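You operate a simulated robot arm through the tools that you are given. There is no shell and no other tool. Be economical: measure what you need, move in short steps, check, and stop when the job is done.

You run a simulated robot arm. Do the job below in one go: nothing can be reset, and whatever is moved stays where it is left.

Task
Run the black bolt's nut back up and park the bolt on the magnet tray.
Fine: direction switch to UP; holder switch on HOLD for the run, back to FREE once it stops; at most two presses of the start button; magnet switch, torque dial and the other bolts end as they began.

The check looks at the end state, three seconds after you hand in, the way a careful person would. Anything else that was tipped, shoved, dropped, spilled or broken makes it a failure.

Robot
A 6-joint arm with a two-finger parallel gripper, fixed in place. Base frame: the origin is at the foot of the arm, x ahead of it, y to its left, z up; the work surface is at about z = 860. Lengths are in mm, angles in degrees, forces in N, time in s.
With the tool pointing down near the work surface it reaches from about 260 to 680 mm from the base axis. Its first joint turns from -66.0 to 66.0 degrees. Payload 2.9 kg.
Tool frame: the origin (TCP) lies between the finger pads and is the grasp point; the fingertips stand 30 mm ahead of it; z points along the fingers, y is the line along which they close. The gripper opens to 110 mm. The fingers are 20 mm wide and 10 mm thick; the gripper's body (48 by 112 mm) begins 55 mm behind the TCP.
Orientation is told as [roll, pitch, yaw] about the base's x, y, z axes, in that order, counted from this pose: with the fingers straight down and closing along the base's y, the tool's x points along the base's -x, its y along +y and its z along -z.

Tools
- The arm moves only by the tool move_arm. Its argument "increments" is a list of rows, each a list of 6 numbers: the shift along the tool's x, y, z in units of 50 mm (1.0 is 50 mm), then the turn, a rotation vector about the tool's x, y, z in units of 8 degrees (1.0 is 8 degrees). In form: [[dx, dy, dz, ax, ay, az], ...]. A call has 1 to 8 rows; each row shifts and turns the commanded pose from where the row before left it, along the tool's axes as they then stand. "claw" is the gripper command, from -1 (shut) to 1 (fully open), values between in proportion, set as the call begins (left out, the last holds). A call with a number of a shift or a turn outside -1 to 1 is refused whole. A row lasts 0.2 s, in which the tool goes at most 50 mm and 8.6 degrees; a call with a longer step from one row to the next is refused whole, and so is a gripper value outside its range. Where a pose cannot be reached the arm comes as near as it can. A force on the tool above 40 N (or 10 N above the force at the start of the call, whichever is more), or a blocked arm, ends the call early, and 0.2 s more pass. The fingers move at their own pace (about 108 mm/s each) and stop on an object; they squeeze with about 43 N. The grip force told is the motor's: it shows also when the fingers shut on nothing. Time passes only in rows, and 0.2 s behind the last, so rows that do not move let the fingers close. The reply holds the time, the measured pose of the TCP, the force on the tool along the base axes, the opening and the grip force, in the units named above and with some noise, with the torque about the TCP (base axes, N m) and any sound that the robot's microphone picked up.
- Cameras (640 x 400 px; columns grow to the right, rows downward): "scene" is fixed at [69.1, 437.2, 1413.9]; the picture's right is [-0.72, -0.69, 0.00], its down [-0.32, 0.34, -0.89] and it looks along [0.61, -0.64, -0.47] (base axes); focal length 328 px, centre (320, 200). "wrist" rides on the gripper at [72, 17, -103] in the tool frame; the picture's right is [-0.23, 0.97, 0.00], its down [-0.76, -0.18, -0.62] and it looks along [-0.61, -0.14, 0.78] (tool axes); focal length 222 px, centre (320, 200). There is no depth. A picture from a camera that has moved, and an enlarged one, comes with that camera's place and axes in the base frame and with its lens. The place of the scene camera against the robot may be out by one fixed shift of up to 25 mm in any direction.
- capture(camera): a new picture of that camera. No time passes.
- zoom(camera, box): a new picture of the part [left, top, right, bottom] of that camera's present view, enlarged. No time passes.
- finish_job(): hands the job in; it is judged then, once.

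Work in short steps. Places have to be worked out from the pictures, the camera data and where the tool is seen: move nearer, look again, correct. Check each grasp and each placing, and mend what went wrong. You have 120 turns and 68 pictures in all, those below and enlarged ones among them. Open the gripper and draw the arm clear of the work before you hand the job in, unless the task says otherwise; then end with one line.

The tools are called after ">>>" by a JSON object that holds its "name" and its "arguments". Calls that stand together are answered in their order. move_arm: Moves the arm, as the interface text tells. Its arguments: {"type":"object","properties":{"increments":{"type":"array","items":{"type":"array","items":{"type":"number"}}},"claw":{"type":"number"}},"required":["increments"]} The other tools are called the same way: capture (camera) takes a picture; zoom (camera, box) takes an enlarged picture of a part of a camera's view; finish_job () hands the job in.

At the start:

```text
clock: 0.0
tcp_pos: [401.4, -185.6, 1244.0]
tcp_rot: [0.0, 0.0, 0.0]
ft_force: [-1.2, 0.8, -0.6]
ft_torque: [0.01, -0.02, -0.03]
width: 109.8
grip_force: 0.0
```

scene: 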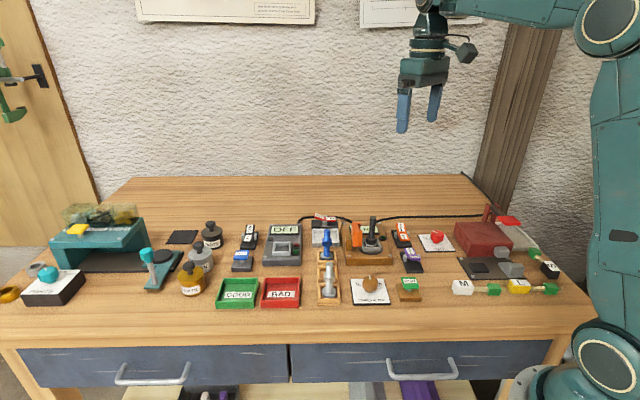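
wrist: 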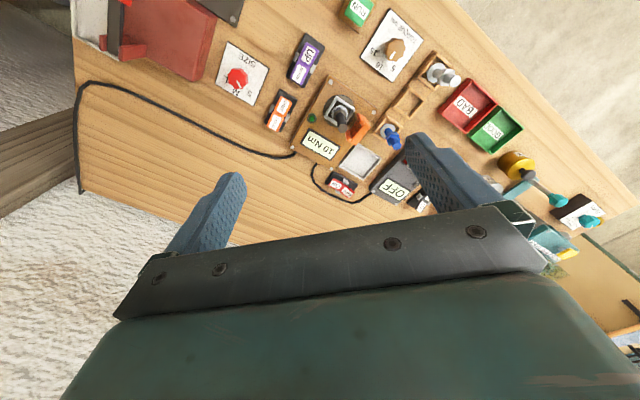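

I begin with enlarged views of the bench's centre to identify the devices.

>>> {"name": "zoom", "arguments": {"camera": "scene", "box": [290, 200, 450, 310]}}

>>> {"name": "zoom", "arguments": {"camera": "scene", "box": [130, 200, 320, 310]}}

>>> {"name": "zoom", "arguments": {"camera": "wrist", "box": [220, 0, 540, 200]}}

```text
3.64 times, centred on (370, 255) of scene
camera zoom: at [69.1, 437.2, 1413.9], right [-0.72, -0.69, 0.0], down [-0.32, 0.34, -0.89], along [0.61, -0.64, -0.47], focal length 1194 px, centre (138, 0)
```

zoom: 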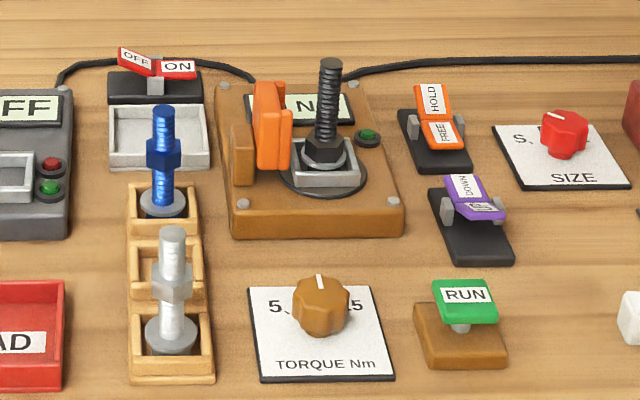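

```text
3.37 times, centred on (225, 255) of scene
camera zoom: at [69.1, 437.2, 1413.9], right [-0.72, -0.69, 0.0], down [-0.32, 0.34, -0.89], along [0.61, -0.64, -0.47], focal length 1106 px, centre (640, 15)
```

zoom: 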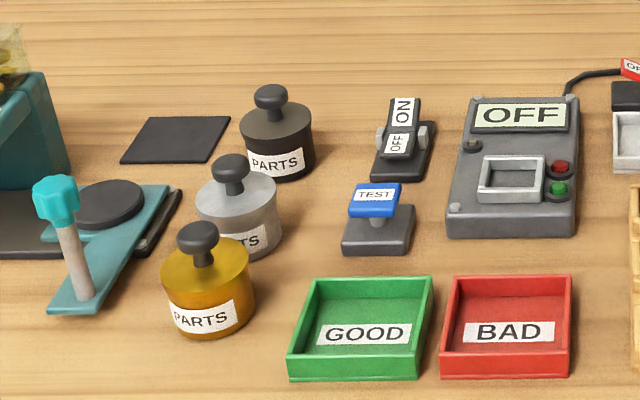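

```text
2.00 times, centred on (380, 100) of wrist
camera zoom: at [328.7, -167.3, 1347.1], right [0.23, 0.97, 0.0], down [0.76, -0.18, 0.62], along [0.61, -0.14, -0.78], focal length 444 px, centre (200, 400)
```

zoom: 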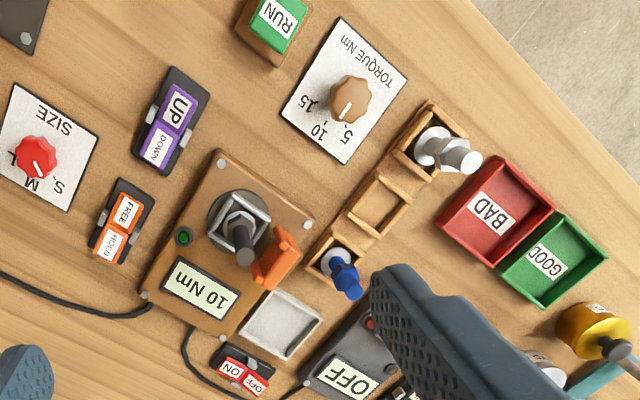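

The black bolt stands in the brown nut runner at about (467,-166). The purple switch is near (375,-202), the orange one near (450,-275), RUN near (329,-103) and the tray near (612,-132). I move lower to read the switches.

>>> {"name": "move_arm", "arguments": {"increments": [[0.237, -0.1, 0.81, 0, 0, 0], [0.237, -0.1, 0.81, 0, 0, 0], [0.237, -0.1, 0.81, 0, 0, 0], [0.237, -0.1, 0.81, 0, 0, 0], [0.237, -0.1, 0.81, 0, 0, 0], [0.237, -0.1, 0.81, 0, 0, 0]], "claw": -1}}

>>> {"name": "capture", "arguments": {"camera": "wrist"}}

```text
clock: 1.4
tcp_pos: [331.9, -213.8, 1000.8]
tcp_rot: [0.0, 0.0, 0.0]
ft_force: [-0.3, -0.3, 0.3]
ft_torque: [0.02, -0.01, 0.0]
width: 0.0
grip_force: 37.9
```

```text
62 pictures are left
camera wrist: at [258.5, -195.4, 1104.4], right [0.23, 0.97, 0.0], down [0.76, -0.18, 0.62], along [0.61, -0.14, -0.78], focal length 222 px, centre (320, 200)
```

wrist: 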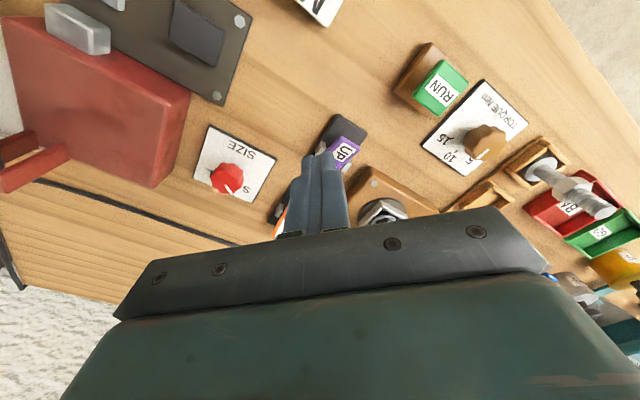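

The fingers hide the switches from here, so I back off and up a little.

>>> {"name": "move_arm", "arguments": {"increments": [[0.5, 0, -0.5, 0, 0, 0], [0.5, 0, -0.5, 0, 0, 0], [0, 0.2, -0.5, 0, 0, 0]]}}

>>> {"name": "zoom", "arguments": {"camera": "wrist", "box": [200, 50, 440, 200]}}

```text
clock: 2.2
tcp_pos: [281.5, -205.1, 1074.4]
tcp_rot: [0.1, 0.0, 0.0]
ft_force: [0.4, -0.4, 0.1]
ft_torque: [0.04, 0.0, -0.01]
width: 0.0
grip_force: 37.9
```

```text
2.67 times, centred on (320, 125) of wrist
camera zoom: at [208.2, -186.3, 1177.3], right [0.23, 0.97, 0.0], down [0.76, -0.18, 0.62], along [0.61, -0.14, -0.78], focal length 592 px, centre (320, 400)
```

zoom: 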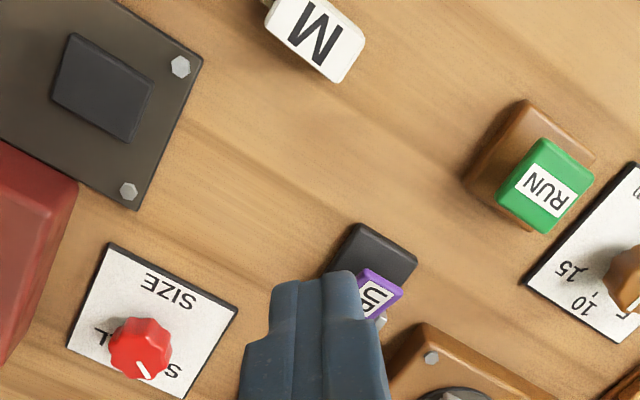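

The fingers still cover them. I shift sideways along +y.

>>> {"name": "move_arm", "arguments": {"increments": [[0, 0.8, 0, 0, 0, 0], [-0.4, 0.8, 0, 0, 0, 0]]}}

>>> {"name": "zoom", "arguments": {"camera": "wrist", "box": [140, 50, 380, 200]}}

```text
clock: 2.8
tcp_pos: [301.4, -122.9, 1074.2]
tcp_rot: [0.0, -0.1, 0.0]
ft_force: [0.1, 0.5, 0.6]
ft_torque: [-0.02, 0.02, -0.01]
width: 0.0
grip_force: 37.4
```

```text
2.67 times, centred on (260, 125) of wrist
camera zoom: at [227.6, -104.8, 1178.0], right [0.23, 0.97, 0.0], down [0.76, -0.18, 0.62], along [0.61, -0.14, -0.78], focal length 592 px, centre (480, 400)
```

zoom: 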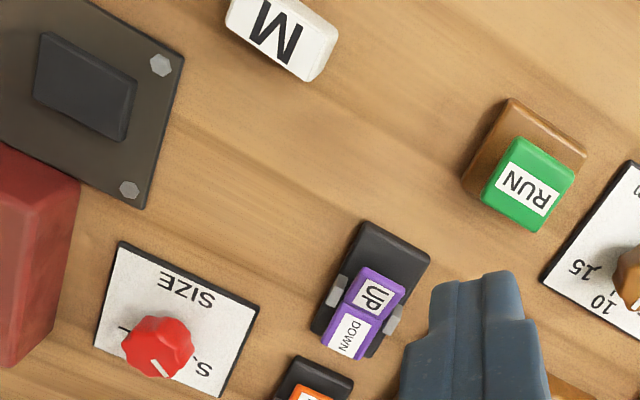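

A high zoom from the scene camera should show the rockers' profiles.

>>> {"name": "zoom", "arguments": {"camera": "scene", "box": [384, 216, 432, 276]}}

>>> {"name": "zoom", "arguments": {"camera": "scene", "box": [300, 205, 396, 265]}}

```text
6.67 times, centred on (408, 246) of scene
camera zoom: at [69.1, 437.2, 1413.9], right [-0.72, -0.69, 0.0], down [-0.32, 0.34, -0.89], along [0.61, -0.64, -0.47], focal length 2189 px, centre (-267, -107)
```

zoom: 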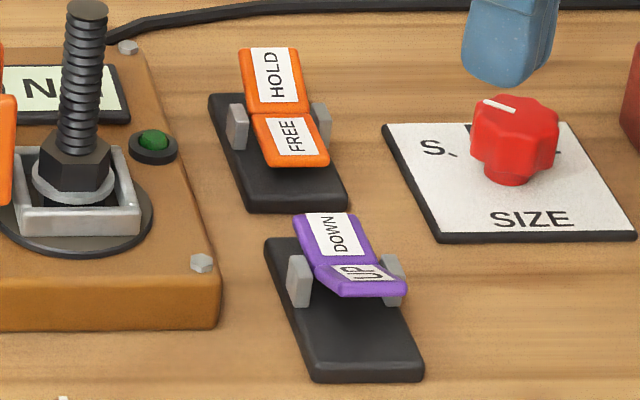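

```text
6.67 times, centred on (348, 235) of scene
camera zoom: at [69.1, 437.2, 1413.9], right [-0.72, -0.69, 0.0], down [-0.32, 0.34, -0.89], along [0.61, -0.64, -0.47], focal length 2189 px, centre (133, -33)
```

zoom: 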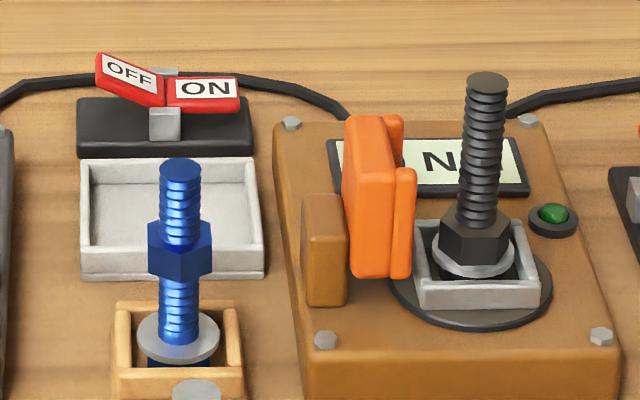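

The raised ends are OFF on red, HOLD on orange and UP on purple. That means magnet ON, holder FREE and direction DOWN. The UP end triangulates to about (366,-194,895), so I hover just off its outer part.

>>> {"name": "move_arm", "arguments": {"increments": [[-0.288, -0.32, 0.57, 0, 0, 0], [-0.288, -0.32, 0.57, 0, 0, 0], [-0.288, -0.32, 0.57, 0, 0, 0], [-0.288, -0.32, 0.57, 0, 0, 0]]}}

>>> {"name": "zoom", "arguments": {"camera": "scene", "box": [370, 200, 450, 280]}}

>>> {"name": "capture", "arguments": {"camera": "wrist"}}

```text
clock: 3.8
tcp_pos: [358.1, -188.8, 960.6]
tcp_rot: [0.0, 0.1, 0.0]
ft_force: [-0.4, 0.6, -0.1]
ft_torque: [0.01, 0.02, 0.04]
width: 0.0
grip_force: 37.8
```

```text
5.00 times, centred on (410, 240) of scene
camera zoom: at [69.0, 437.2, 1413.9], right [-0.72, -0.69, 0.0], down [-0.32, 0.34, -0.89], along [0.61, -0.64, -0.47], focal length 1642 px, centre (-130, 0)
```

zoom: 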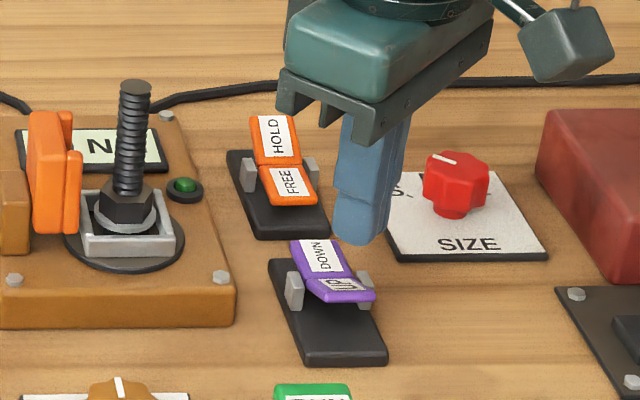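

```text
56 pictures are left
camera wrist: at [286.3, -171.1, 1064.9], right [0.23, 0.97, 0.0], down [0.76, -0.18, 0.62], along [0.61, -0.14, -0.78], focal length 222 px, centre (320, 200)
```

wrist: 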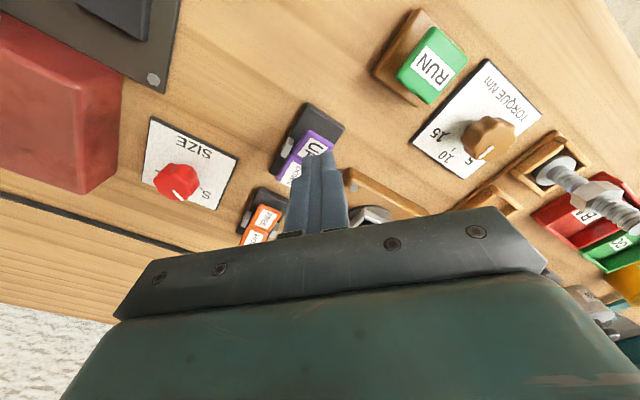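

The tip is lined up over the UP plate to within a few mm. I go down slowly.

>>> {"name": "move_arm", "arguments": {"increments": [[-0.06, 0.04, 0.3, 0, 0, 0], [0, 0, 0.25, 0, 0, 0], [0, 0, 0.15, 0, 0, 0]]}}

>>> {"name": "zoom", "arguments": {"camera": "scene", "box": [380, 220, 440, 280]}}

```text
clock: 4.6
tcp_pos: [362.0, -186.3, 925.5]
tcp_rot: [0.0, 0.0, -0.1]
ft_force: [-0.4, 0.7, 0.0]
ft_torque: [0.06, 0.01, 0.0]
width: 0.0
grip_force: 37.7
```

```text
6.67 times, centred on (410, 250) of scene
camera zoom: at [69.0, 437.2, 1413.9], right [-0.72, -0.69, 0.0], down [-0.32, 0.34, -0.89], along [0.61, -0.64, -0.47], focal length 2189 px, centre (-280, -133)
```

zoom: 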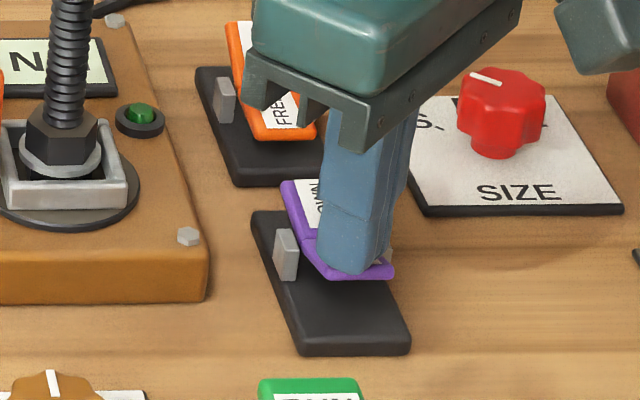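

The tip sits over the UP plate and is about to touch. I press on in small steps.

>>> {"name": "move_arm", "arguments": {"increments": [[0, 0, 0.1, 0, 0, 0], [0, 0, 0.1, 0, 0, 0], [0, 0, 0.1, 0, 0, 0]]}}

>>> {"name": "zoom", "arguments": {"camera": "scene", "box": [380, 220, 440, 280]}}

```text
clock: 5.4
tcp_pos: [361.5, -187.9, 914.0]
tcp_rot: [0.0, 0.0, 0.0]
ft_force: [-4.7, 2.2, 9.9]
ft_torque: [0.07, 0.09, -0.01]
width: 0.2
grip_force: 37.4
stopped in row 3: the force on the tool passed its limit at 47 N (the readings are from after the stop); the commanded pose is now the measured one
```

```text
6.67 times, centred on (410, 250) of scene
camera zoom: at [68.8, 437.3, 1413.9], right [-0.72, -0.69, 0.0], down [-0.32, 0.34, -0.89], along [0.61, -0.64, -0.47], focal length 2189 px, centre (-280, -133)
```

zoom: 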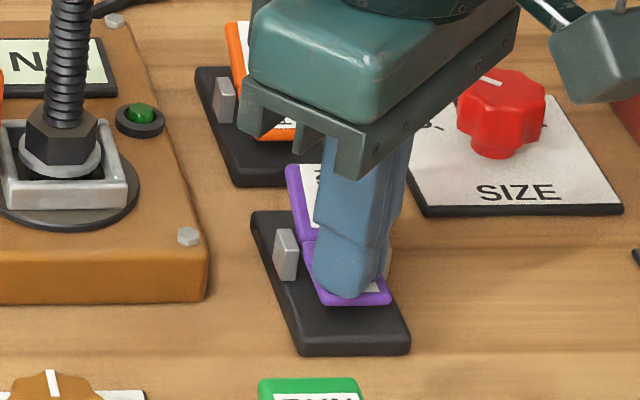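

The UP plate is down and bottomed out at 47 N. I lift and hover near HOLD, estimated at (466,-289).

>>> {"name": "move_arm", "arguments": {"increments": [[0, 0, -0.5, 0, 0, 0], [0, 0, -0.5, 0, 0, 0], [-0.52, -0.51, 0, 0, 0, 0], [-0.52, -0.51, 0, 0, 0, 0], [-0.52, -0.51, 0, 0, 0, 0], [-0.52, -0.51, 0, 0, 0, 0], [0, 0, 0.3, 0, 0, 0]]}}

>>> {"name": "zoom", "arguments": {"camera": "scene", "box": [370, 200, 440, 270]}}

>>> {"name": "zoom", "arguments": {"camera": "wrist", "box": [200, 50, 440, 200]}}

```text
clock: 7.0
tcp_pos: [466.8, -290.1, 949.5]
tcp_rot: [-0.1, -0.2, 0.0]
ft_force: [-0.5, 0.2, 0.3]
ft_torque: [0.04, 0.02, 0.04]
width: 0.0
grip_force: 37.2
```

```text
5.71 times, centred on (405, 235) of scene
camera zoom: at [69.1, 437.2, 1413.9], right [-0.72, -0.69, 0.0], down [-0.32, 0.34, -0.89], along [0.61, -0.64, -0.47], focal length 1876 px, centre (-166, 0)
```

zoom: 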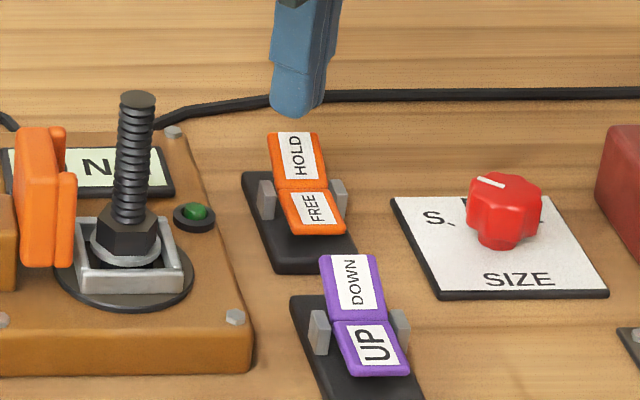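

```text
2.67 times, centred on (320, 125) of wrist
camera zoom: at [393.4, -272.4, 1053.4], right [0.23, 0.97, 0.0], down [0.76, -0.18, 0.62], along [0.61, -0.14, -0.78], focal length 592 px, centre (320, 400)
```

zoom: 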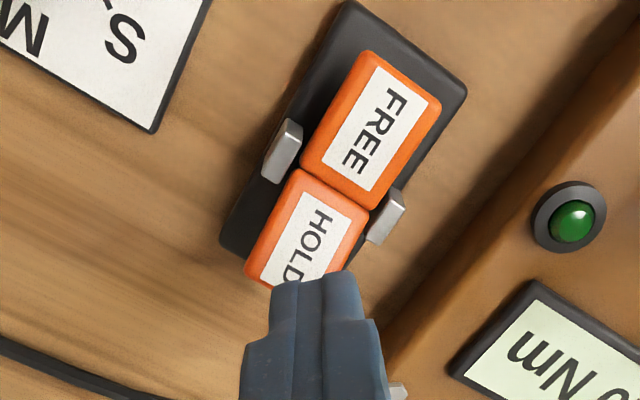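

UP has toggled. HOLD's outer part is near (463,-292), so I correct slightly and press.

>>> {"name": "move_arm", "arguments": {"increments": [[0.06, -0.04, 0.25, 0, 0, 0], [0, 0, 0.15, 0, 0, 0], [0, 0, 0.1, 0, 0, 0], [0, 0, 0.1, 0, 0, 0], [0, 0, 0.1, 0, 0, 0], [0, 0, 0.1, 0, 0, 0]]}}

>>> {"name": "zoom", "arguments": {"camera": "scene", "box": [370, 200, 440, 270]}}

```text
clock: 8.5
tcp_pos: [464.0, -291.3, 914.9]
tcp_rot: [-0.2, -0.2, 0.0]
ft_force: [-3.4, 2.9, 8.5]
ft_torque: [0.09, 0.17, -0.01]
width: 0.0
grip_force: 37.4
stopped in row 6: the force on the tool passed its limit at 44 N (the readings are from after the stop); the commanded pose is now the measured one
```

```text
5.71 times, centred on (405, 235) of scene
camera zoom: at [68.9, 437.3, 1413.9], right [-0.72, -0.69, 0.0], down [-0.32, 0.34, -0.89], along [0.61, -0.64, -0.47], focal length 1876 px, centre (-166, 0)
```

zoom: 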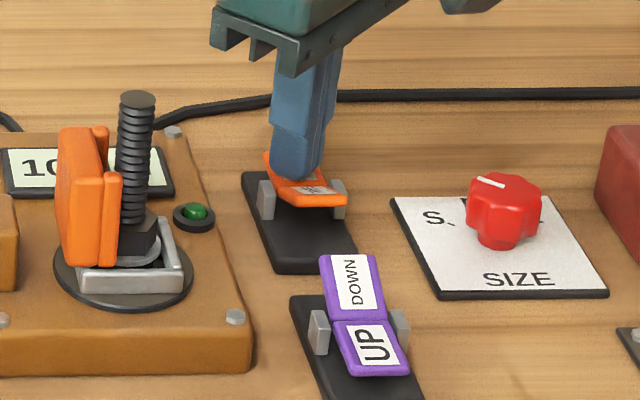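

The holder jaw has closed onto the bolt. Next I lift and move to above RUN at about (327,-104).

>>> {"name": "move_arm", "arguments": {"increments": [[0, 0, -0.75, 0, 0, 0], [0, 0, -0.75, 0, 0, 0], [0.55, 0.74, 0, 0, 0, 0], [0.55, 0.74, 0, 0, 0, 0], [0.55, 0.74, 0, 0, 0, 0], [0.55, 0.76, 0, 0, 0, 0], [0.55, 0.76, 0, 0, 0, 0], [0, 0, 0.8, 0, 0, 0]]}}

>>> {"name": "capture", "arguments": {"camera": "scene"}}

>>> {"name": "zoom", "arguments": {"camera": "wrist", "box": [200, 50, 440, 200]}}

```text
clock: 10.3
tcp_pos: [325.0, -105.3, 946.8]
tcp_rot: [-0.2, -0.3, 0.0]
ft_force: [-0.5, 0.0, -1.0]
ft_torque: [0.0, -0.02, -0.01]
width: 0.0
grip_force: 37.4
```

```text
50 pictures are left
```

scene: 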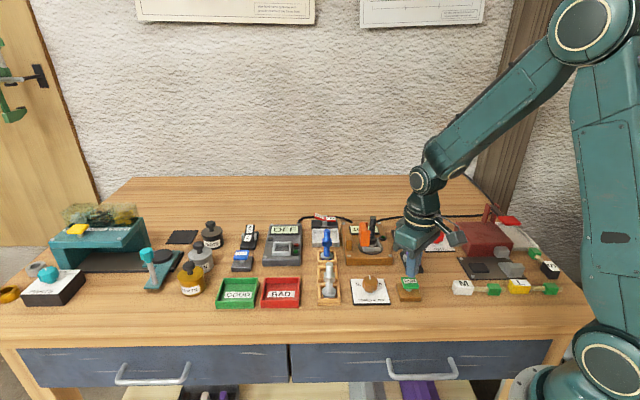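

```text
2.67 times, centred on (320, 125) of wrist
camera zoom: at [251.4, -86.0, 1051.5], right [0.23, 0.97, 0.0], down [0.76, -0.18, 0.63], along [0.61, -0.14, -0.78], focal length 592 px, centre (320, 400)
```

zoom: 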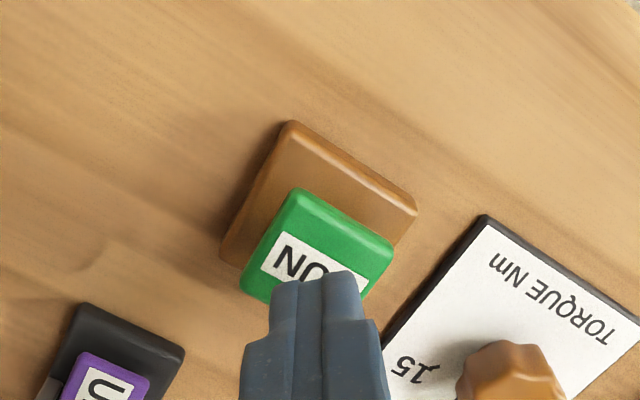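

RUN is under the tip. I press it once, slowly.

>>> {"name": "move_arm", "arguments": {"increments": [[0.06, 0.02, 0.2, 0, 0, 0], [0, 0, 0.1, 0, 0, 0], [0, 0, 0.1, 0, 0, 0], [0, 0, 0.1, 0, 0, 0], [0, 0, 0.1, 0, 0, 0], [0, 0, 0.1, 0, 0, 0]]}}

>>> {"name": "zoom", "arguments": {"camera": "scene", "box": [330, 200, 440, 310]}}

```text
clock: 11.8
tcp_pos: [323.0, -104.4, 916.0]
tcp_rot: [-0.3, -0.4, 0.0]
ft_force: [-6.6, 0.8, 16.2]
ft_torque: [0.05, 0.33, 0.07]
width: 0.0
grip_force: 37.9
heard: click
stopped in row 6: the force on the tool passed its limit at 45 N (the readings are from after the stop); the commanded pose is now the measured one
```

```text
3.64 times, centred on (385, 255) of scene
camera zoom: at [68.7, 437.3, 1413.9], right [-0.72, -0.69, 0.0], down [-0.32, 0.34, -0.89], along [0.61, -0.64, -0.47], focal length 1194 px, centre (84, 0)
```

zoom: 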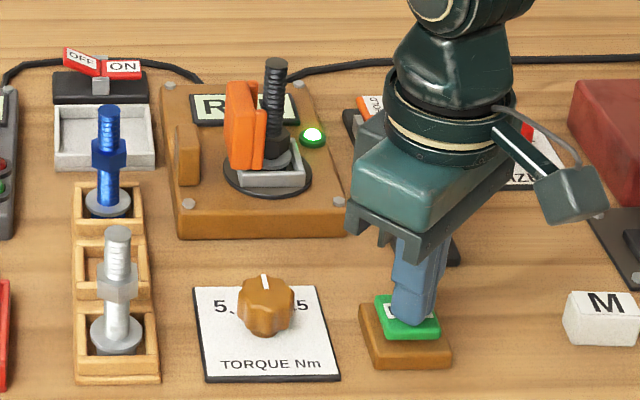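

The click was heard, the lamp is lit and the nut is rising. I lift straight up and wait.

>>> {"name": "move_arm", "arguments": {"increments": [[0, 0, -0.6, 0, 0, 0], [0, 0, -0.8, 0, 0, 0], [0, 0, -0.8, 0, 0, 0], [0, 0, -0.8, 0, 0, 0], [0, 0, 0, 0, 0, 0], [0, 0, 0, 0, 0, 0], [0, 0, 0, 0, 0, 0], [0, 0, 0, 0, 0, 0]]}}

>>> {"name": "zoom", "arguments": {"camera": "scene", "box": [330, 200, 440, 310]}}

```text
clock: 13.6
tcp_pos: [323.1, -105.8, 1067.0]
tcp_rot: [-0.2, -0.3, -0.1]
ft_force: [0.3, 0.4, -0.2]
ft_torque: [0.01, -0.02, -0.01]
width: 0.0
grip_force: 37.2
```

```text
3.64 times, centred on (385, 255) of scene
camera zoom: at [69.1, 437.2, 1413.9], right [-0.72, -0.69, 0.0], down [-0.32, 0.34, -0.89], along [0.61, -0.64, -0.47], focal length 1194 px, centre (84, 0)
```

zoom: 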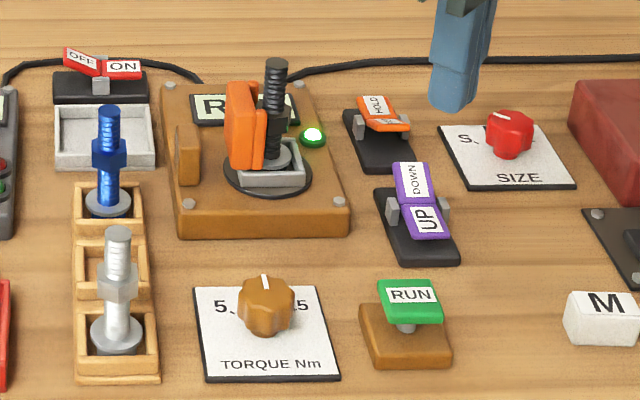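

The nut is still climbing. Meanwhile I move to a hover above the raised FREE end at about (436,-265).

>>> {"name": "move_arm", "arguments": {"increments": [[-0.452, -0.636, 0.4, 0, 0, 0], [-0.452, -0.636, 0.4, 0, 0, 0], [-0.452, -0.636, 0.4, 0, 0, 0], [-0.452, -0.636, 0.4, 0, 0, 0], [-0.452, -0.636, 0.4, 0, 0, 0], [0, 0, 0, 0, 0, 0], [0, 0, 0, 0, 0, 0], [0, 0, 0, 0, 0, 0]]}}

>>> {"name": "zoom", "arguments": {"camera": "scene", "box": [340, 200, 430, 270]}}

>>> {"name": "zoom", "arguments": {"camera": "wrist", "box": [200, 50, 440, 200]}}

```text
clock: 15.4
tcp_pos: [436.0, -264.0, 968.4]
tcp_rot: [-0.3, -0.3, 0.0]
ft_force: [0.2, 1.0, 0.2]
ft_torque: [-0.05, -0.02, 0.03]
width: 0.0
grip_force: 38.4
```

```text
5.71 times, centred on (385, 235) of scene
camera zoom: at [69.1, 437.2, 1413.9], right [-0.72, -0.69, 0.0], down [-0.32, 0.34, -0.89], along [0.61, -0.64, -0.47], focal length 1876 px, centre (-51, 0)
```

zoom: 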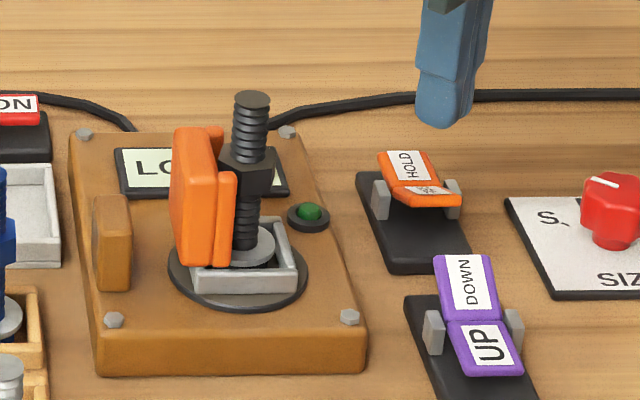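

```text
2.67 times, centred on (320, 125) of wrist
camera zoom: at [361.9, -245.5, 1072.2], right [0.23, 0.97, 0.0], down [0.76, -0.18, 0.63], along [0.61, -0.14, -0.78], focal length 592 px, centre (320, 400)
```

zoom: 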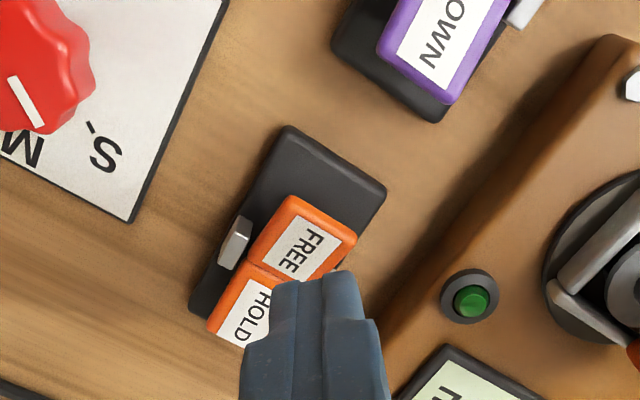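

The lamp is off and the nut stopped high. I want to read the display before deciding that the run is over.

>>> {"name": "zoom", "arguments": {"camera": "scene", "box": [350, 210, 395, 255]}}

>>> {"name": "capture", "arguments": {"camera": "wrist"}}

```text
8.89 times, centred on (372, 232) of scene
camera zoom: at [69.1, 437.2, 1413.9], right [-0.72, -0.69, 0.0], down [-0.32, 0.34, -0.89], along [0.61, -0.64, -0.47], focal length 2919 px, centre (-147, -89)
```

zoom: 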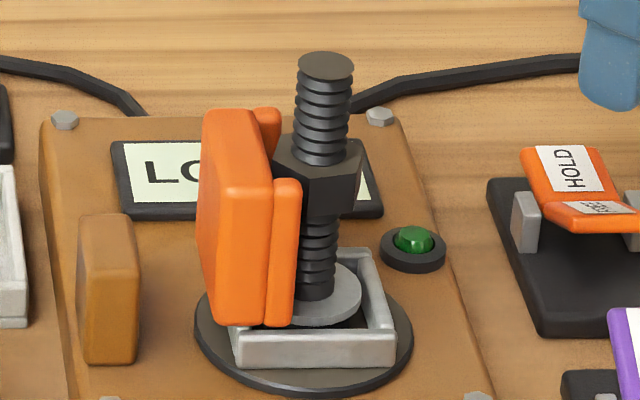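

```text
43 pictures are left
camera wrist: at [361.9, -245.5, 1072.2], right [0.23, 0.97, 0.0], down [0.76, -0.18, 0.63], along [0.61, -0.14, -0.78], focal length 222 px, centre (320, 200)
```

wrist: 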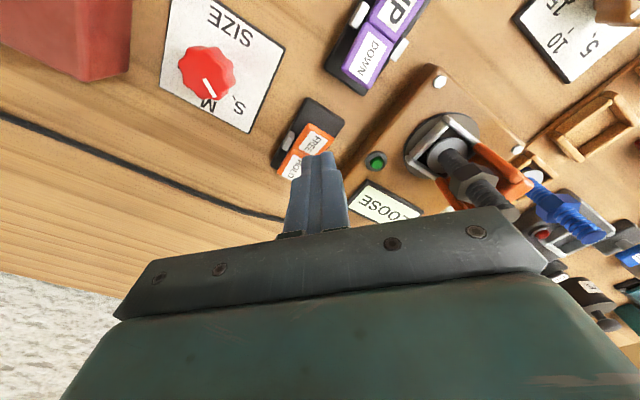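

The display says LOOSE, so the run is complete. I press FREE here.

>>> {"name": "move_arm", "arguments": {"increments": [[0, 0, 0.4, 0, 0, 0], [0, 0, 0.3, 0, 0, 0], [0, 0, 0.1, 0, 0, 0], [0, 0, 0.1, 0, 0, 0], [0, 0, 0.1, 0, 0, 0], [0, 0, 0.1, 0, 0, 0]]}}

>>> {"name": "zoom", "arguments": {"camera": "scene", "box": [340, 200, 430, 270]}}

```text
clock: 16.8
tcp_pos: [436.2, -264.1, 914.5]
tcp_rot: [-0.4, -0.4, 0.0]
ft_force: [-10.5, 4.1, 29.5]
ft_torque: [0.15, 0.58, 0.17]
width: 0.1
grip_force: 37.8
```

```text
5.71 times, centred on (385, 235) of scene
camera zoom: at [68.4, 437.5, 1413.9], right [-0.72, -0.69, 0.0], down [-0.32, 0.34, -0.89], along [0.61, -0.64, -0.47], focal length 1876 px, centre (-51, 0)
```

zoom: 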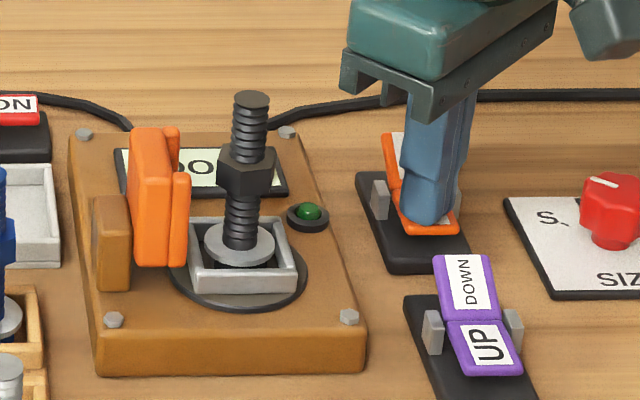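

The holder is open again and FREE is down. I lift and move near the bolt, opening the gripper and then turning the yaw so the fingers close front to back of the bench, clear of the jaw.

>>> {"name": "move_arm", "arguments": {"increments": [[0, 0, -0.6, 0, 0, 0], [0, 0, -1, 0, 0, 0], [0, 0, -1, 0, 0, 0], [0, 0, -1, 0, 0, 0], [-0.04, 0.71, 0, 0, 0, 0], [-0.04, 0.71, 0, 0, 0, 0]], "claw": 0.2}}

>>> {"name": "move_arm", "arguments": {"increments": [[0, 0, 0, 0, 0, -0.96], [0, 0, 0, 0, 0, -0.96], [0, 0, 0, 0, 0, -0.96], [0, 0, 0, 0, 0, -0.96], [0, 0, 0, 0, 0, -0.96], [0, 0, 0, 0, 0, -0.95]]}}

>>> {"name": "capture", "arguments": {"camera": "wrist"}}

>>> {"name": "capture", "arguments": {"camera": "scene"}}

```text
clock: 18.2
tcp_pos: [439.2, -191.3, 1093.0]
tcp_rot: [-0.3, -0.3, -0.1]
ft_force: [0.5, 0.0, -0.4]
ft_torque: [0.0, -0.02, 0.02]
width: 66.0
grip_force: 0.1
```

```text
clock: 19.6
tcp_pos: [439.0, -191.6, 1091.7]
tcp_rot: [-0.4, -0.1, 46.2]
ft_force: [0.0, -0.8, 0.8]
ft_torque: [0.01, -0.04, 0.0]
width: 66.1
grip_force: 0.1
```

```text
41 pictures are left
camera wrist: at [375.7, -230.6, 1195.2], right [-0.54, 0.84, -0.01], down [0.65, 0.43, 0.63], along [0.53, 0.34, -0.78], focal length 222 px, centre (320, 200)
```

wrist: 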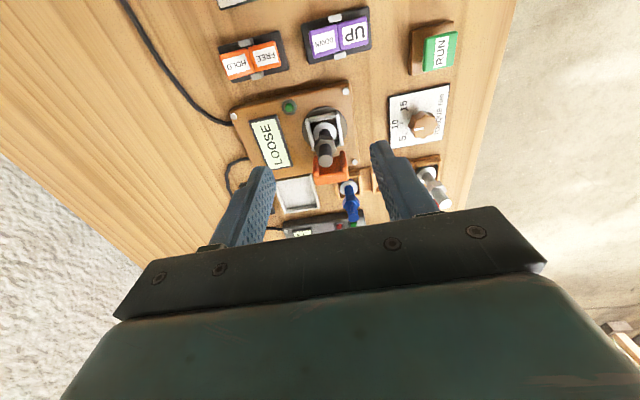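

```text
40 pictures are left
```

scene: 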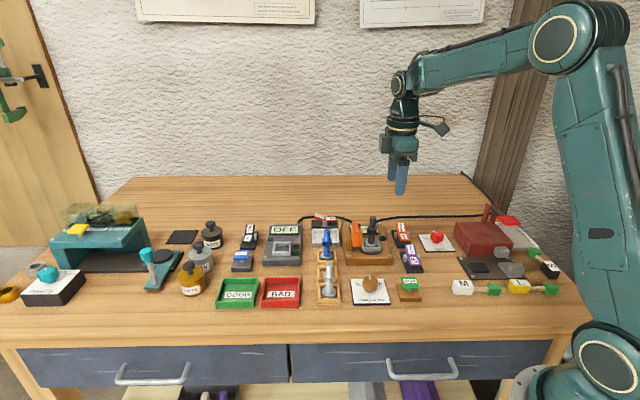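

I zoom on the bolt and tray to locate them.

>>> {"name": "zoom", "arguments": {"camera": "wrist", "box": [230, 80, 406, 212]}}

```text
3.03 times, centred on (318, 146) of wrist
camera zoom: at [375.7, -230.6, 1195.2], right [-0.54, 0.84, -0.01], down [0.65, 0.43, 0.63], along [0.53, 0.34, -0.78], focal length 673 px, centre (326, 364)
```

zoom: 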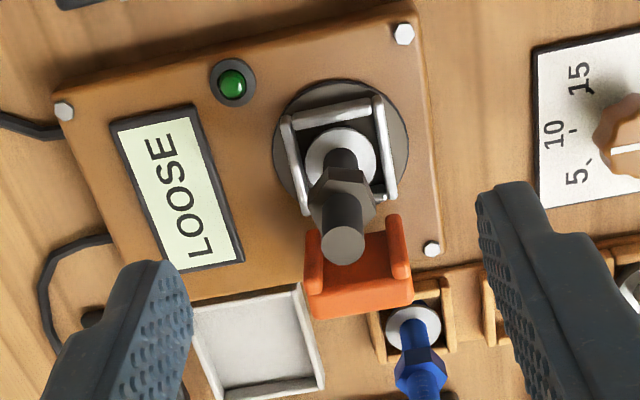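

The bolt is at (471.7,-162.3) with its top near z 980, nut centre near 936 and flange near 895. The tray centre is at about (610,-131). I move over the bolt above its tip and check.

>>> {"name": "move_arm", "arguments": {"increments": [[-0.44, -0.033, 0, 0, 0, 0], [-0.436, -0.033, 0, 0, 0, 0], [0, 0, 0.6, 0, 0, 0], [0, 0, 0.6, 0, 0, 0]]}}

>>> {"name": "zoom", "arguments": {"camera": "wrist", "box": [200, 50, 440, 200]}}

>>> {"name": "zoom", "arguments": {"camera": "scene", "box": [325, 190, 415, 260]}}

```text
clock: 20.6
tcp_pos: [471.7, -160.9, 1029.2]
tcp_rot: [-0.3, 0.0, 45.9]
ft_force: [0.2, 0.7, 0.2]
ft_torque: [0.0, -0.02, 0.04]
width: 65.9
grip_force: 0.0
```

```text
2.67 times, centred on (320, 125) of wrist
camera zoom: at [408.5, -200.2, 1133.3], right [-0.54, 0.84, -0.01], down [0.65, 0.43, 0.63], along [0.53, 0.34, -0.78], focal length 592 px, centre (320, 400)
```

zoom: 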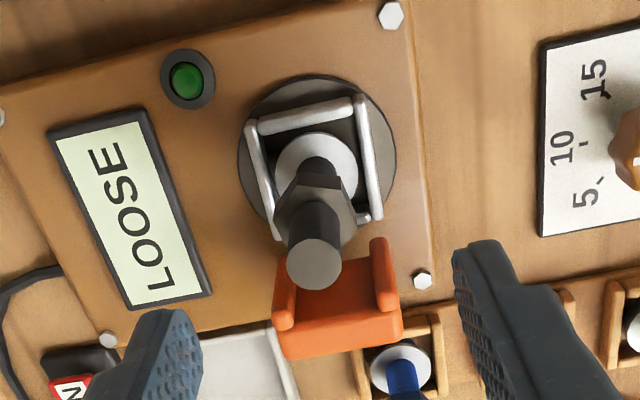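

```text
5.71 times, centred on (370, 225) of scene
camera zoom: at [69.1, 437.2, 1413.9], right [-0.72, -0.69, 0.0], down [-0.32, 0.34, -0.89], along [0.61, -0.64, -0.47], focal length 1876 px, centre (34, 57)
```

zoom: 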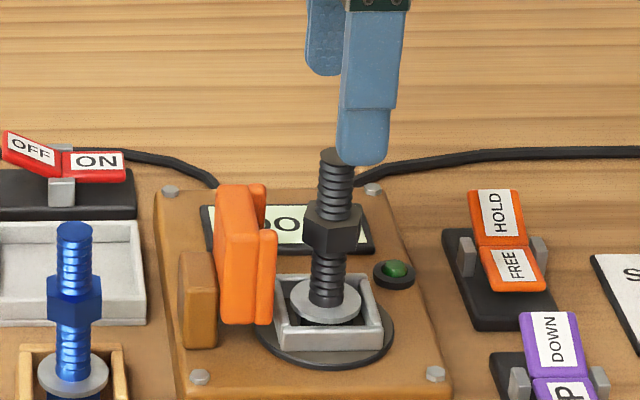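

The wrist view puts the bolt at (472,-162), dead under the tool. One nut flat faces about 140–144°, near my closing axis, so I turn 4° more and descend to the nut at z≈937.

>>> {"name": "move_arm", "arguments": {"increments": [[0, -0.02, 0.3, 0, 0, -0.5], [0, 0, 0.4, 0, 0, 0], [0, 0, 0.4, 0, 0, 0], [0, 0, 0.4, 0, 0, 0], [0, 0, 0.34, 0, 0, 0]]}}

>>> {"name": "zoom", "arguments": {"camera": "scene", "box": [325, 190, 415, 260]}}

>>> {"name": "zoom", "arguments": {"camera": "wrist", "box": [200, 70, 440, 220]}}

```text
clock: 21.8
tcp_pos: [474.3, -165.7, 939.5]
tcp_rot: [-0.4, -0.1, 50.1]
ft_force: [-0.3, -0.9, 0.5]
ft_torque: [-0.02, -0.05, 0.03]
width: 66.2
grip_force: 0.0
```

```text
5.71 times, centred on (370, 225) of scene
camera zoom: at [69.1, 437.2, 1413.9], right [-0.72, -0.69, 0.0], down [-0.32, 0.34, -0.89], along [0.61, -0.64, -0.47], focal length 1876 px, centre (34, 57)
```

zoom: 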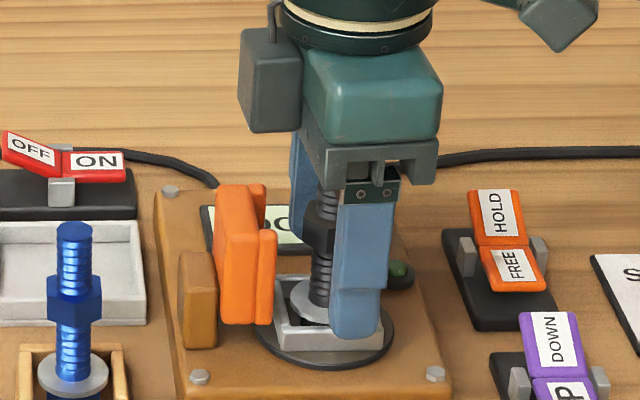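

```text
2.67 times, centred on (320, 145) of wrist
camera zoom: at [413.0, -208.5, 1043.5], right [-0.6, 0.8, -0.01], down [0.62, 0.47, 0.62], along [0.5, 0.37, -0.78], focal length 592 px, centre (320, 347)
```

zoom: 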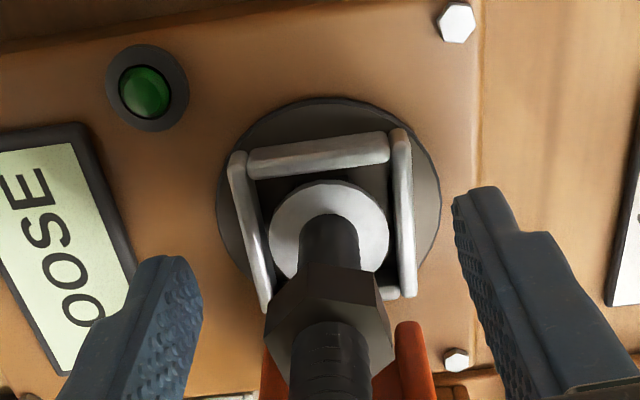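

The TCP sits about 4 mm to the back of the bolt axis, and the nut flat suggests a few degrees more yaw. I correct both and close gently.

>>> {"name": "move_arm", "arguments": {"increments": [[0, 0.07, 0.04, 0, 0, -0.55], [0, 0, 0, 0, 0, 0]]}}

>>> {"name": "move_arm", "arguments": {"increments": [[0, 0, 0, 0, 0, 0], [0, 0, 0, 0, 0, 0], [0, 0, 0, 0, 0, 0]], "claw": -1}}

>>> {"name": "zoom", "arguments": {"camera": "wrist", "box": [200, 70, 440, 220]}}

>>> {"name": "zoom", "arguments": {"camera": "scene", "box": [325, 190, 415, 260]}}

```text
clock: 22.4
tcp_pos: [471.1, -162.6, 936.9]
tcp_rot: [-0.4, -0.1, 54.4]
ft_force: [0.2, -1.1, 0.0]
ft_torque: [0.0, -0.01, -0.01]
width: 66.2
grip_force: 0.0
```

```text
clock: 23.2
tcp_pos: [471.1, -161.8, 938.9]
tcp_rot: [-0.4, 0.0, 54.4]
ft_force: [0.1, 0.4, 2.0]
ft_torque: [-0.01, 0.03, -0.01]
width: 22.8
grip_force: 43.2
```

```text
2.67 times, centred on (320, 145) of wrist
camera zoom: at [414.4, -210.1, 1041.9], right [-0.66, 0.75, -0.01], down [0.58, 0.52, 0.62], along [0.47, 0.41, -0.78], focal length 592 px, centre (320, 347)
```

zoom: 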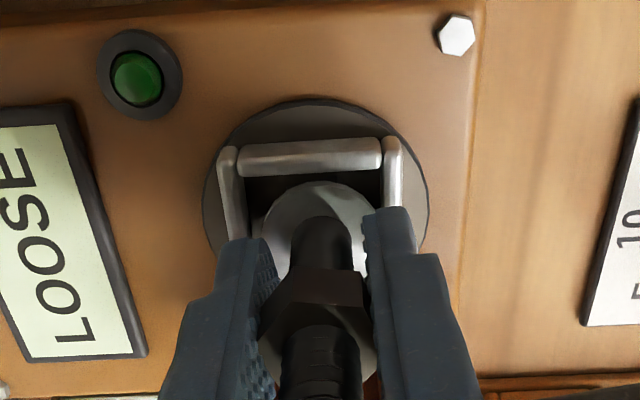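

```text
5.71 times, centred on (370, 225) of scene
camera zoom: at [69.1, 437.2, 1413.9], right [-0.72, -0.69, 0.0], down [-0.32, 0.34, -0.89], along [0.61, -0.64, -0.47], focal length 1876 px, centre (34, 57)
```

zoom: 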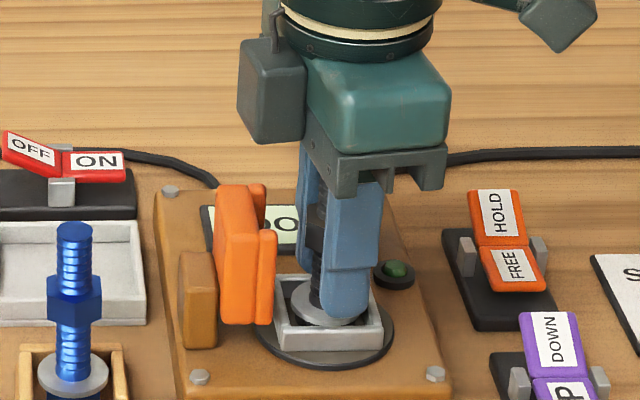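

The nut is gripped at 22.8 mm with the bolt still upright. I lift straight up.

>>> {"name": "move_arm", "arguments": {"increments": [[0, 0, -0.15, 0, 0, 0], [0, 0, -0.25, 0, 0, 0], [0, 0, -0.4, 0, 0, 0], [0, 0, -0.5, 0, 0, 0], [0, 0, -0.5, 0, 0, 0]]}}

>>> {"name": "zoom", "arguments": {"camera": "scene", "box": [300, 180, 410, 260]}}

```text
clock: 24.4
tcp_pos: [470.7, -161.6, 1029.0]
tcp_rot: [-0.3, 0.0, 54.5]
ft_force: [0.1, -0.6, -2.3]
ft_torque: [-0.02, -0.01, -0.02]
width: 23.2
grip_force: 42.9
```

```text
5.00 times, centred on (355, 220) of scene
camera zoom: at [69.1, 437.2, 1413.9], right [-0.72, -0.69, 0.0], down [-0.32, 0.34, -0.89], along [0.61, -0.64, -0.47], focal length 1642 px, centre (145, 100)
```

zoom: 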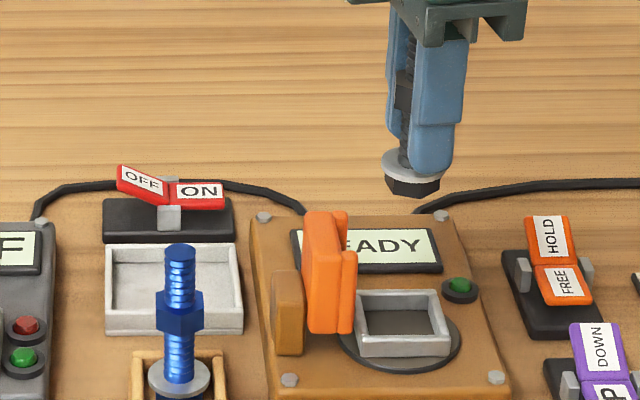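

The bolt hangs straight, with its hex head bottom about 58 mm below the TCP. I raise further and carry it over the tray centre at (610,-131).

>>> {"name": "move_arm", "arguments": {"increments": [[0, 0, -0.5, 0, 0, 0], [0, 0, -0.3, 0, 0, 0], [-0.423, -0.382, 0, 0, 0, 0], [-0.423, -0.382, 0, 0, 0, 0], [-0.423, -0.382, 0, 0, 0, 0], [-0.423, -0.382, 0, 0, 0, 0], [-0.424, -0.384, 0, 0, 0, 0]]}}

>>> {"name": "zoom", "arguments": {"camera": "scene", "box": [280, 170, 390, 250]}}

>>> {"name": "capture", "arguments": {"camera": "wrist"}}

```text
clock: 26.0
tcp_pos: [610.0, -130.5, 1068.9]
tcp_rot: [-0.3, 0.0, 54.5]
ft_force: [-0.8, 0.6, -1.9]
ft_torque: [0.0, 0.0, -0.05]
width: 23.1
grip_force: 42.9
```

```text
5.00 times, centred on (335, 210) of scene
camera zoom: at [69.1, 437.2, 1413.9], right [-0.72, -0.69, 0.0], down [-0.32, 0.34, -0.89], along [0.61, -0.64, -0.47], focal length 1642 px, centre (245, 150)
```

zoom: 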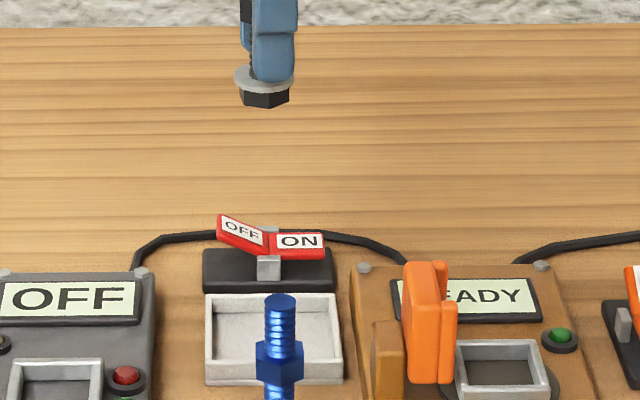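

```text
30 pictures are left
camera wrist: at [552.8, -177.9, 1172.1], right [-0.66, 0.75, -0.01], down [0.58, 0.52, 0.62], along [0.47, 0.41, -0.78], focal length 222 px, centre (320, 200)
```

wrist: 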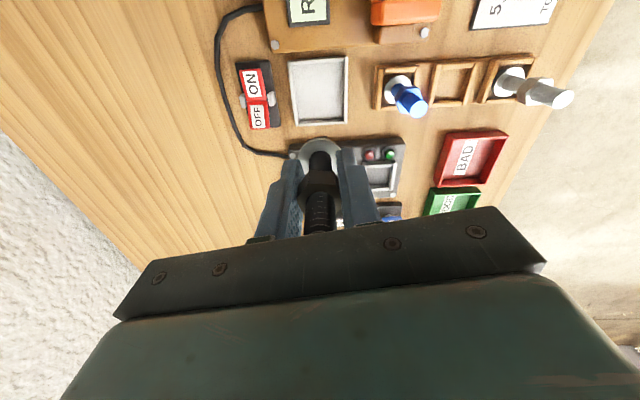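

The newest views put the tray centre near (604,-134). I shift slightly and descend to just above it.

>>> {"name": "move_arm", "arguments": {"increments": [[0.13, 0.065, 0, 0, 0, 0], [0, 0, 0.6, 0, 0, 0], [0, 0, 0.6, 0, 0, 0], [0, 0, 0.6, 0, 0, 0], [0, 0, 0.5, 0, 0, 0]]}}

>>> {"name": "zoom", "arguments": {"camera": "scene", "box": [285, 195, 375, 260]}}

>>> {"name": "zoom", "arguments": {"camera": "wrist", "box": [200, 70, 440, 220]}}

```text
clock: 27.2
tcp_pos: [603.9, -133.8, 954.1]
tcp_rot: [-0.5, -0.1, 54.5]
ft_force: [-1.1, 0.6, -2.3]
ft_torque: [-0.02, 0.02, 0.01]
width: 22.9
grip_force: 43.3
```

```text
6.15 times, centred on (330, 228) of scene
camera zoom: at [69.1, 437.2, 1413.9], right [-0.72, -0.69, 0.0], down [-0.32, 0.34, -0.89], along [0.61, -0.64, -0.47], focal length 2021 px, centre (258, 31)
```

zoom: 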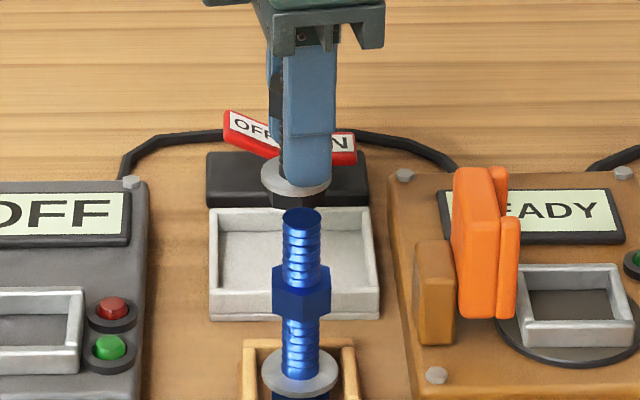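

```text
2.67 times, centred on (320, 145) of wrist
camera zoom: at [547.2, -182.2, 1056.8], right [-0.66, 0.75, -0.01], down [0.58, 0.52, 0.62], along [0.47, 0.41, -0.78], focal length 592 px, centre (320, 347)
```

zoom: 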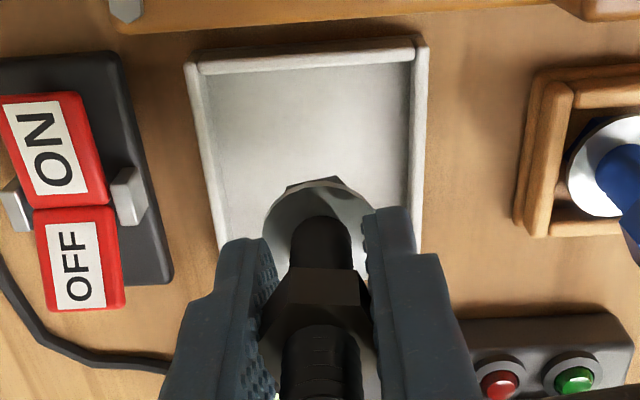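

The bolt's landing spot is within a few mm of the tray's middle. I go down carefully until it touches.

>>> {"name": "move_arm", "arguments": {"increments": [[0, -0.04, 0.3, 0, 0, 0], [0, 0, 0.1, 0, 0, 0], [0, 0, 0.06, 0, 0, 0], [0, 0, 0, 0, 0, 0]]}}

>>> {"name": "zoom", "arguments": {"camera": "scene", "box": [285, 195, 375, 260]}}

```text
clock: 28.2
tcp_pos: [606.2, -135.8, 930.1]
tcp_rot: [-0.3, 0.1, 54.4]
ft_force: [0.3, 0.7, -1.6]
ft_torque: [0.03, -0.01, -0.06]
width: 23.1
grip_force: 43.4
```

```text
6.15 times, centred on (330, 228) of scene
camera zoom: at [69.1, 437.2, 1413.9], right [-0.72, -0.69, 0.0], down [-0.32, 0.34, -0.89], along [0.61, -0.64, -0.47], focal length 2021 px, centre (258, 31)
```

zoom: 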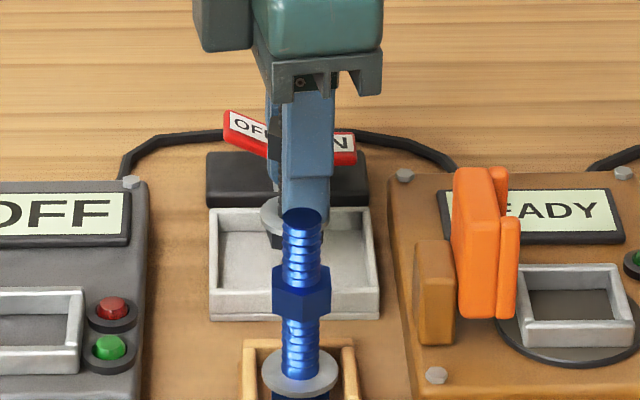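

No contact yet. In the scene view the bolt sits slightly to the back-left of centre, so I nudge about 5 mm right and front, then continue down.

>>> {"name": "move_arm", "arguments": {"increments": [[0.1, 0.1, 0, 0, 0, 0], [0, 0, 0.04, 0, 0, 0], [0, 0, 0.04, 0, 0, 0], [0, 0, 0.04, 0, 0, 0], [0, 0, 0, 0, 0, 0]]}}

>>> {"name": "zoom", "arguments": {"camera": "scene", "box": [285, 195, 375, 260]}}

```text
clock: 29.4
tcp_pos: [599.0, -136.1, 924.3]
tcp_rot: [-0.4, 0.1, 54.4]
ft_force: [-0.6, 0.0, -1.1]
ft_torque: [0.01, 0.03, -0.01]
width: 23.1
grip_force: 42.9
```

```text
6.15 times, centred on (330, 228) of scene
camera zoom: at [69.1, 437.2, 1413.9], right [-0.72, -0.69, 0.0], down [-0.32, 0.34, -0.89], along [0.61, -0.64, -0.47], focal length 2021 px, centre (258, 31)
```

zoom: 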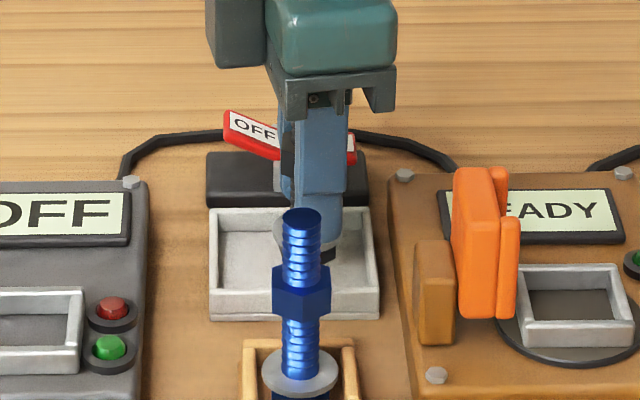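

No contact force has shown yet, so I continue down in 2 mm steps and watch the force.

>>> {"name": "move_arm", "arguments": {"increments": [[0, 0, 0.04, 0, 0, 0], [0, 0, 0.04, 0, 0, 0], [0, 0, 0, 0, 0, 0]]}}

```text
clock: 30.2
tcp_pos: [599.6, -137.5, 921.5]
tcp_rot: [-0.4, 0.1, 54.4]
ft_force: [-0.1, 0.2, -2.0]
ft_torque: [0.01, 0.02, -0.01]
width: 23.1
grip_force: 42.9
```

>>> {"name": "move_arm", "arguments": {"increments": [[0, 0, 0.04, 0, 0, 0], [0, 0, 0.04, 0, 0, 0], [0, 0, 0, 0, 0, 0]]}}

>>> {"name": "zoom", "arguments": {"camera": "wrist", "box": [200, 70, 440, 220]}}

```text
clock: 31.0
tcp_pos: [598.7, -136.6, 916.0]
tcp_rot: [-0.4, 0.0, 54.3]
ft_force: [-1.0, 1.0, -1.4]
ft_torque: [0.01, 0.02, 0.02]
width: 22.8
grip_force: 43.4
```

```text
2.67 times, centred on (320, 145) of wrist
camera zoom: at [541.6, -184.5, 1020.0], right [-0.66, 0.75, -0.01], down [0.58, 0.52, 0.62], along [0.47, 0.41, -0.78], focal length 592 px, centre (320, 347)
```

zoom: 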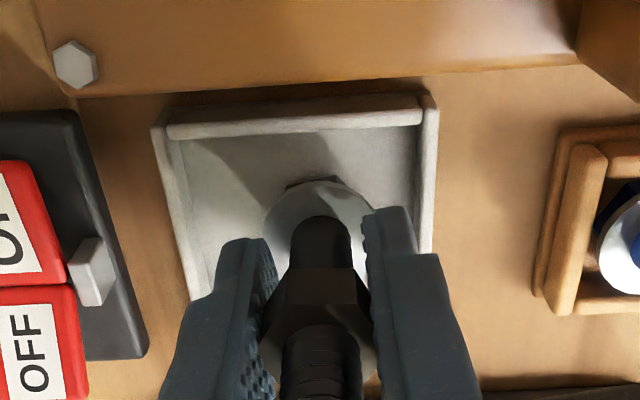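

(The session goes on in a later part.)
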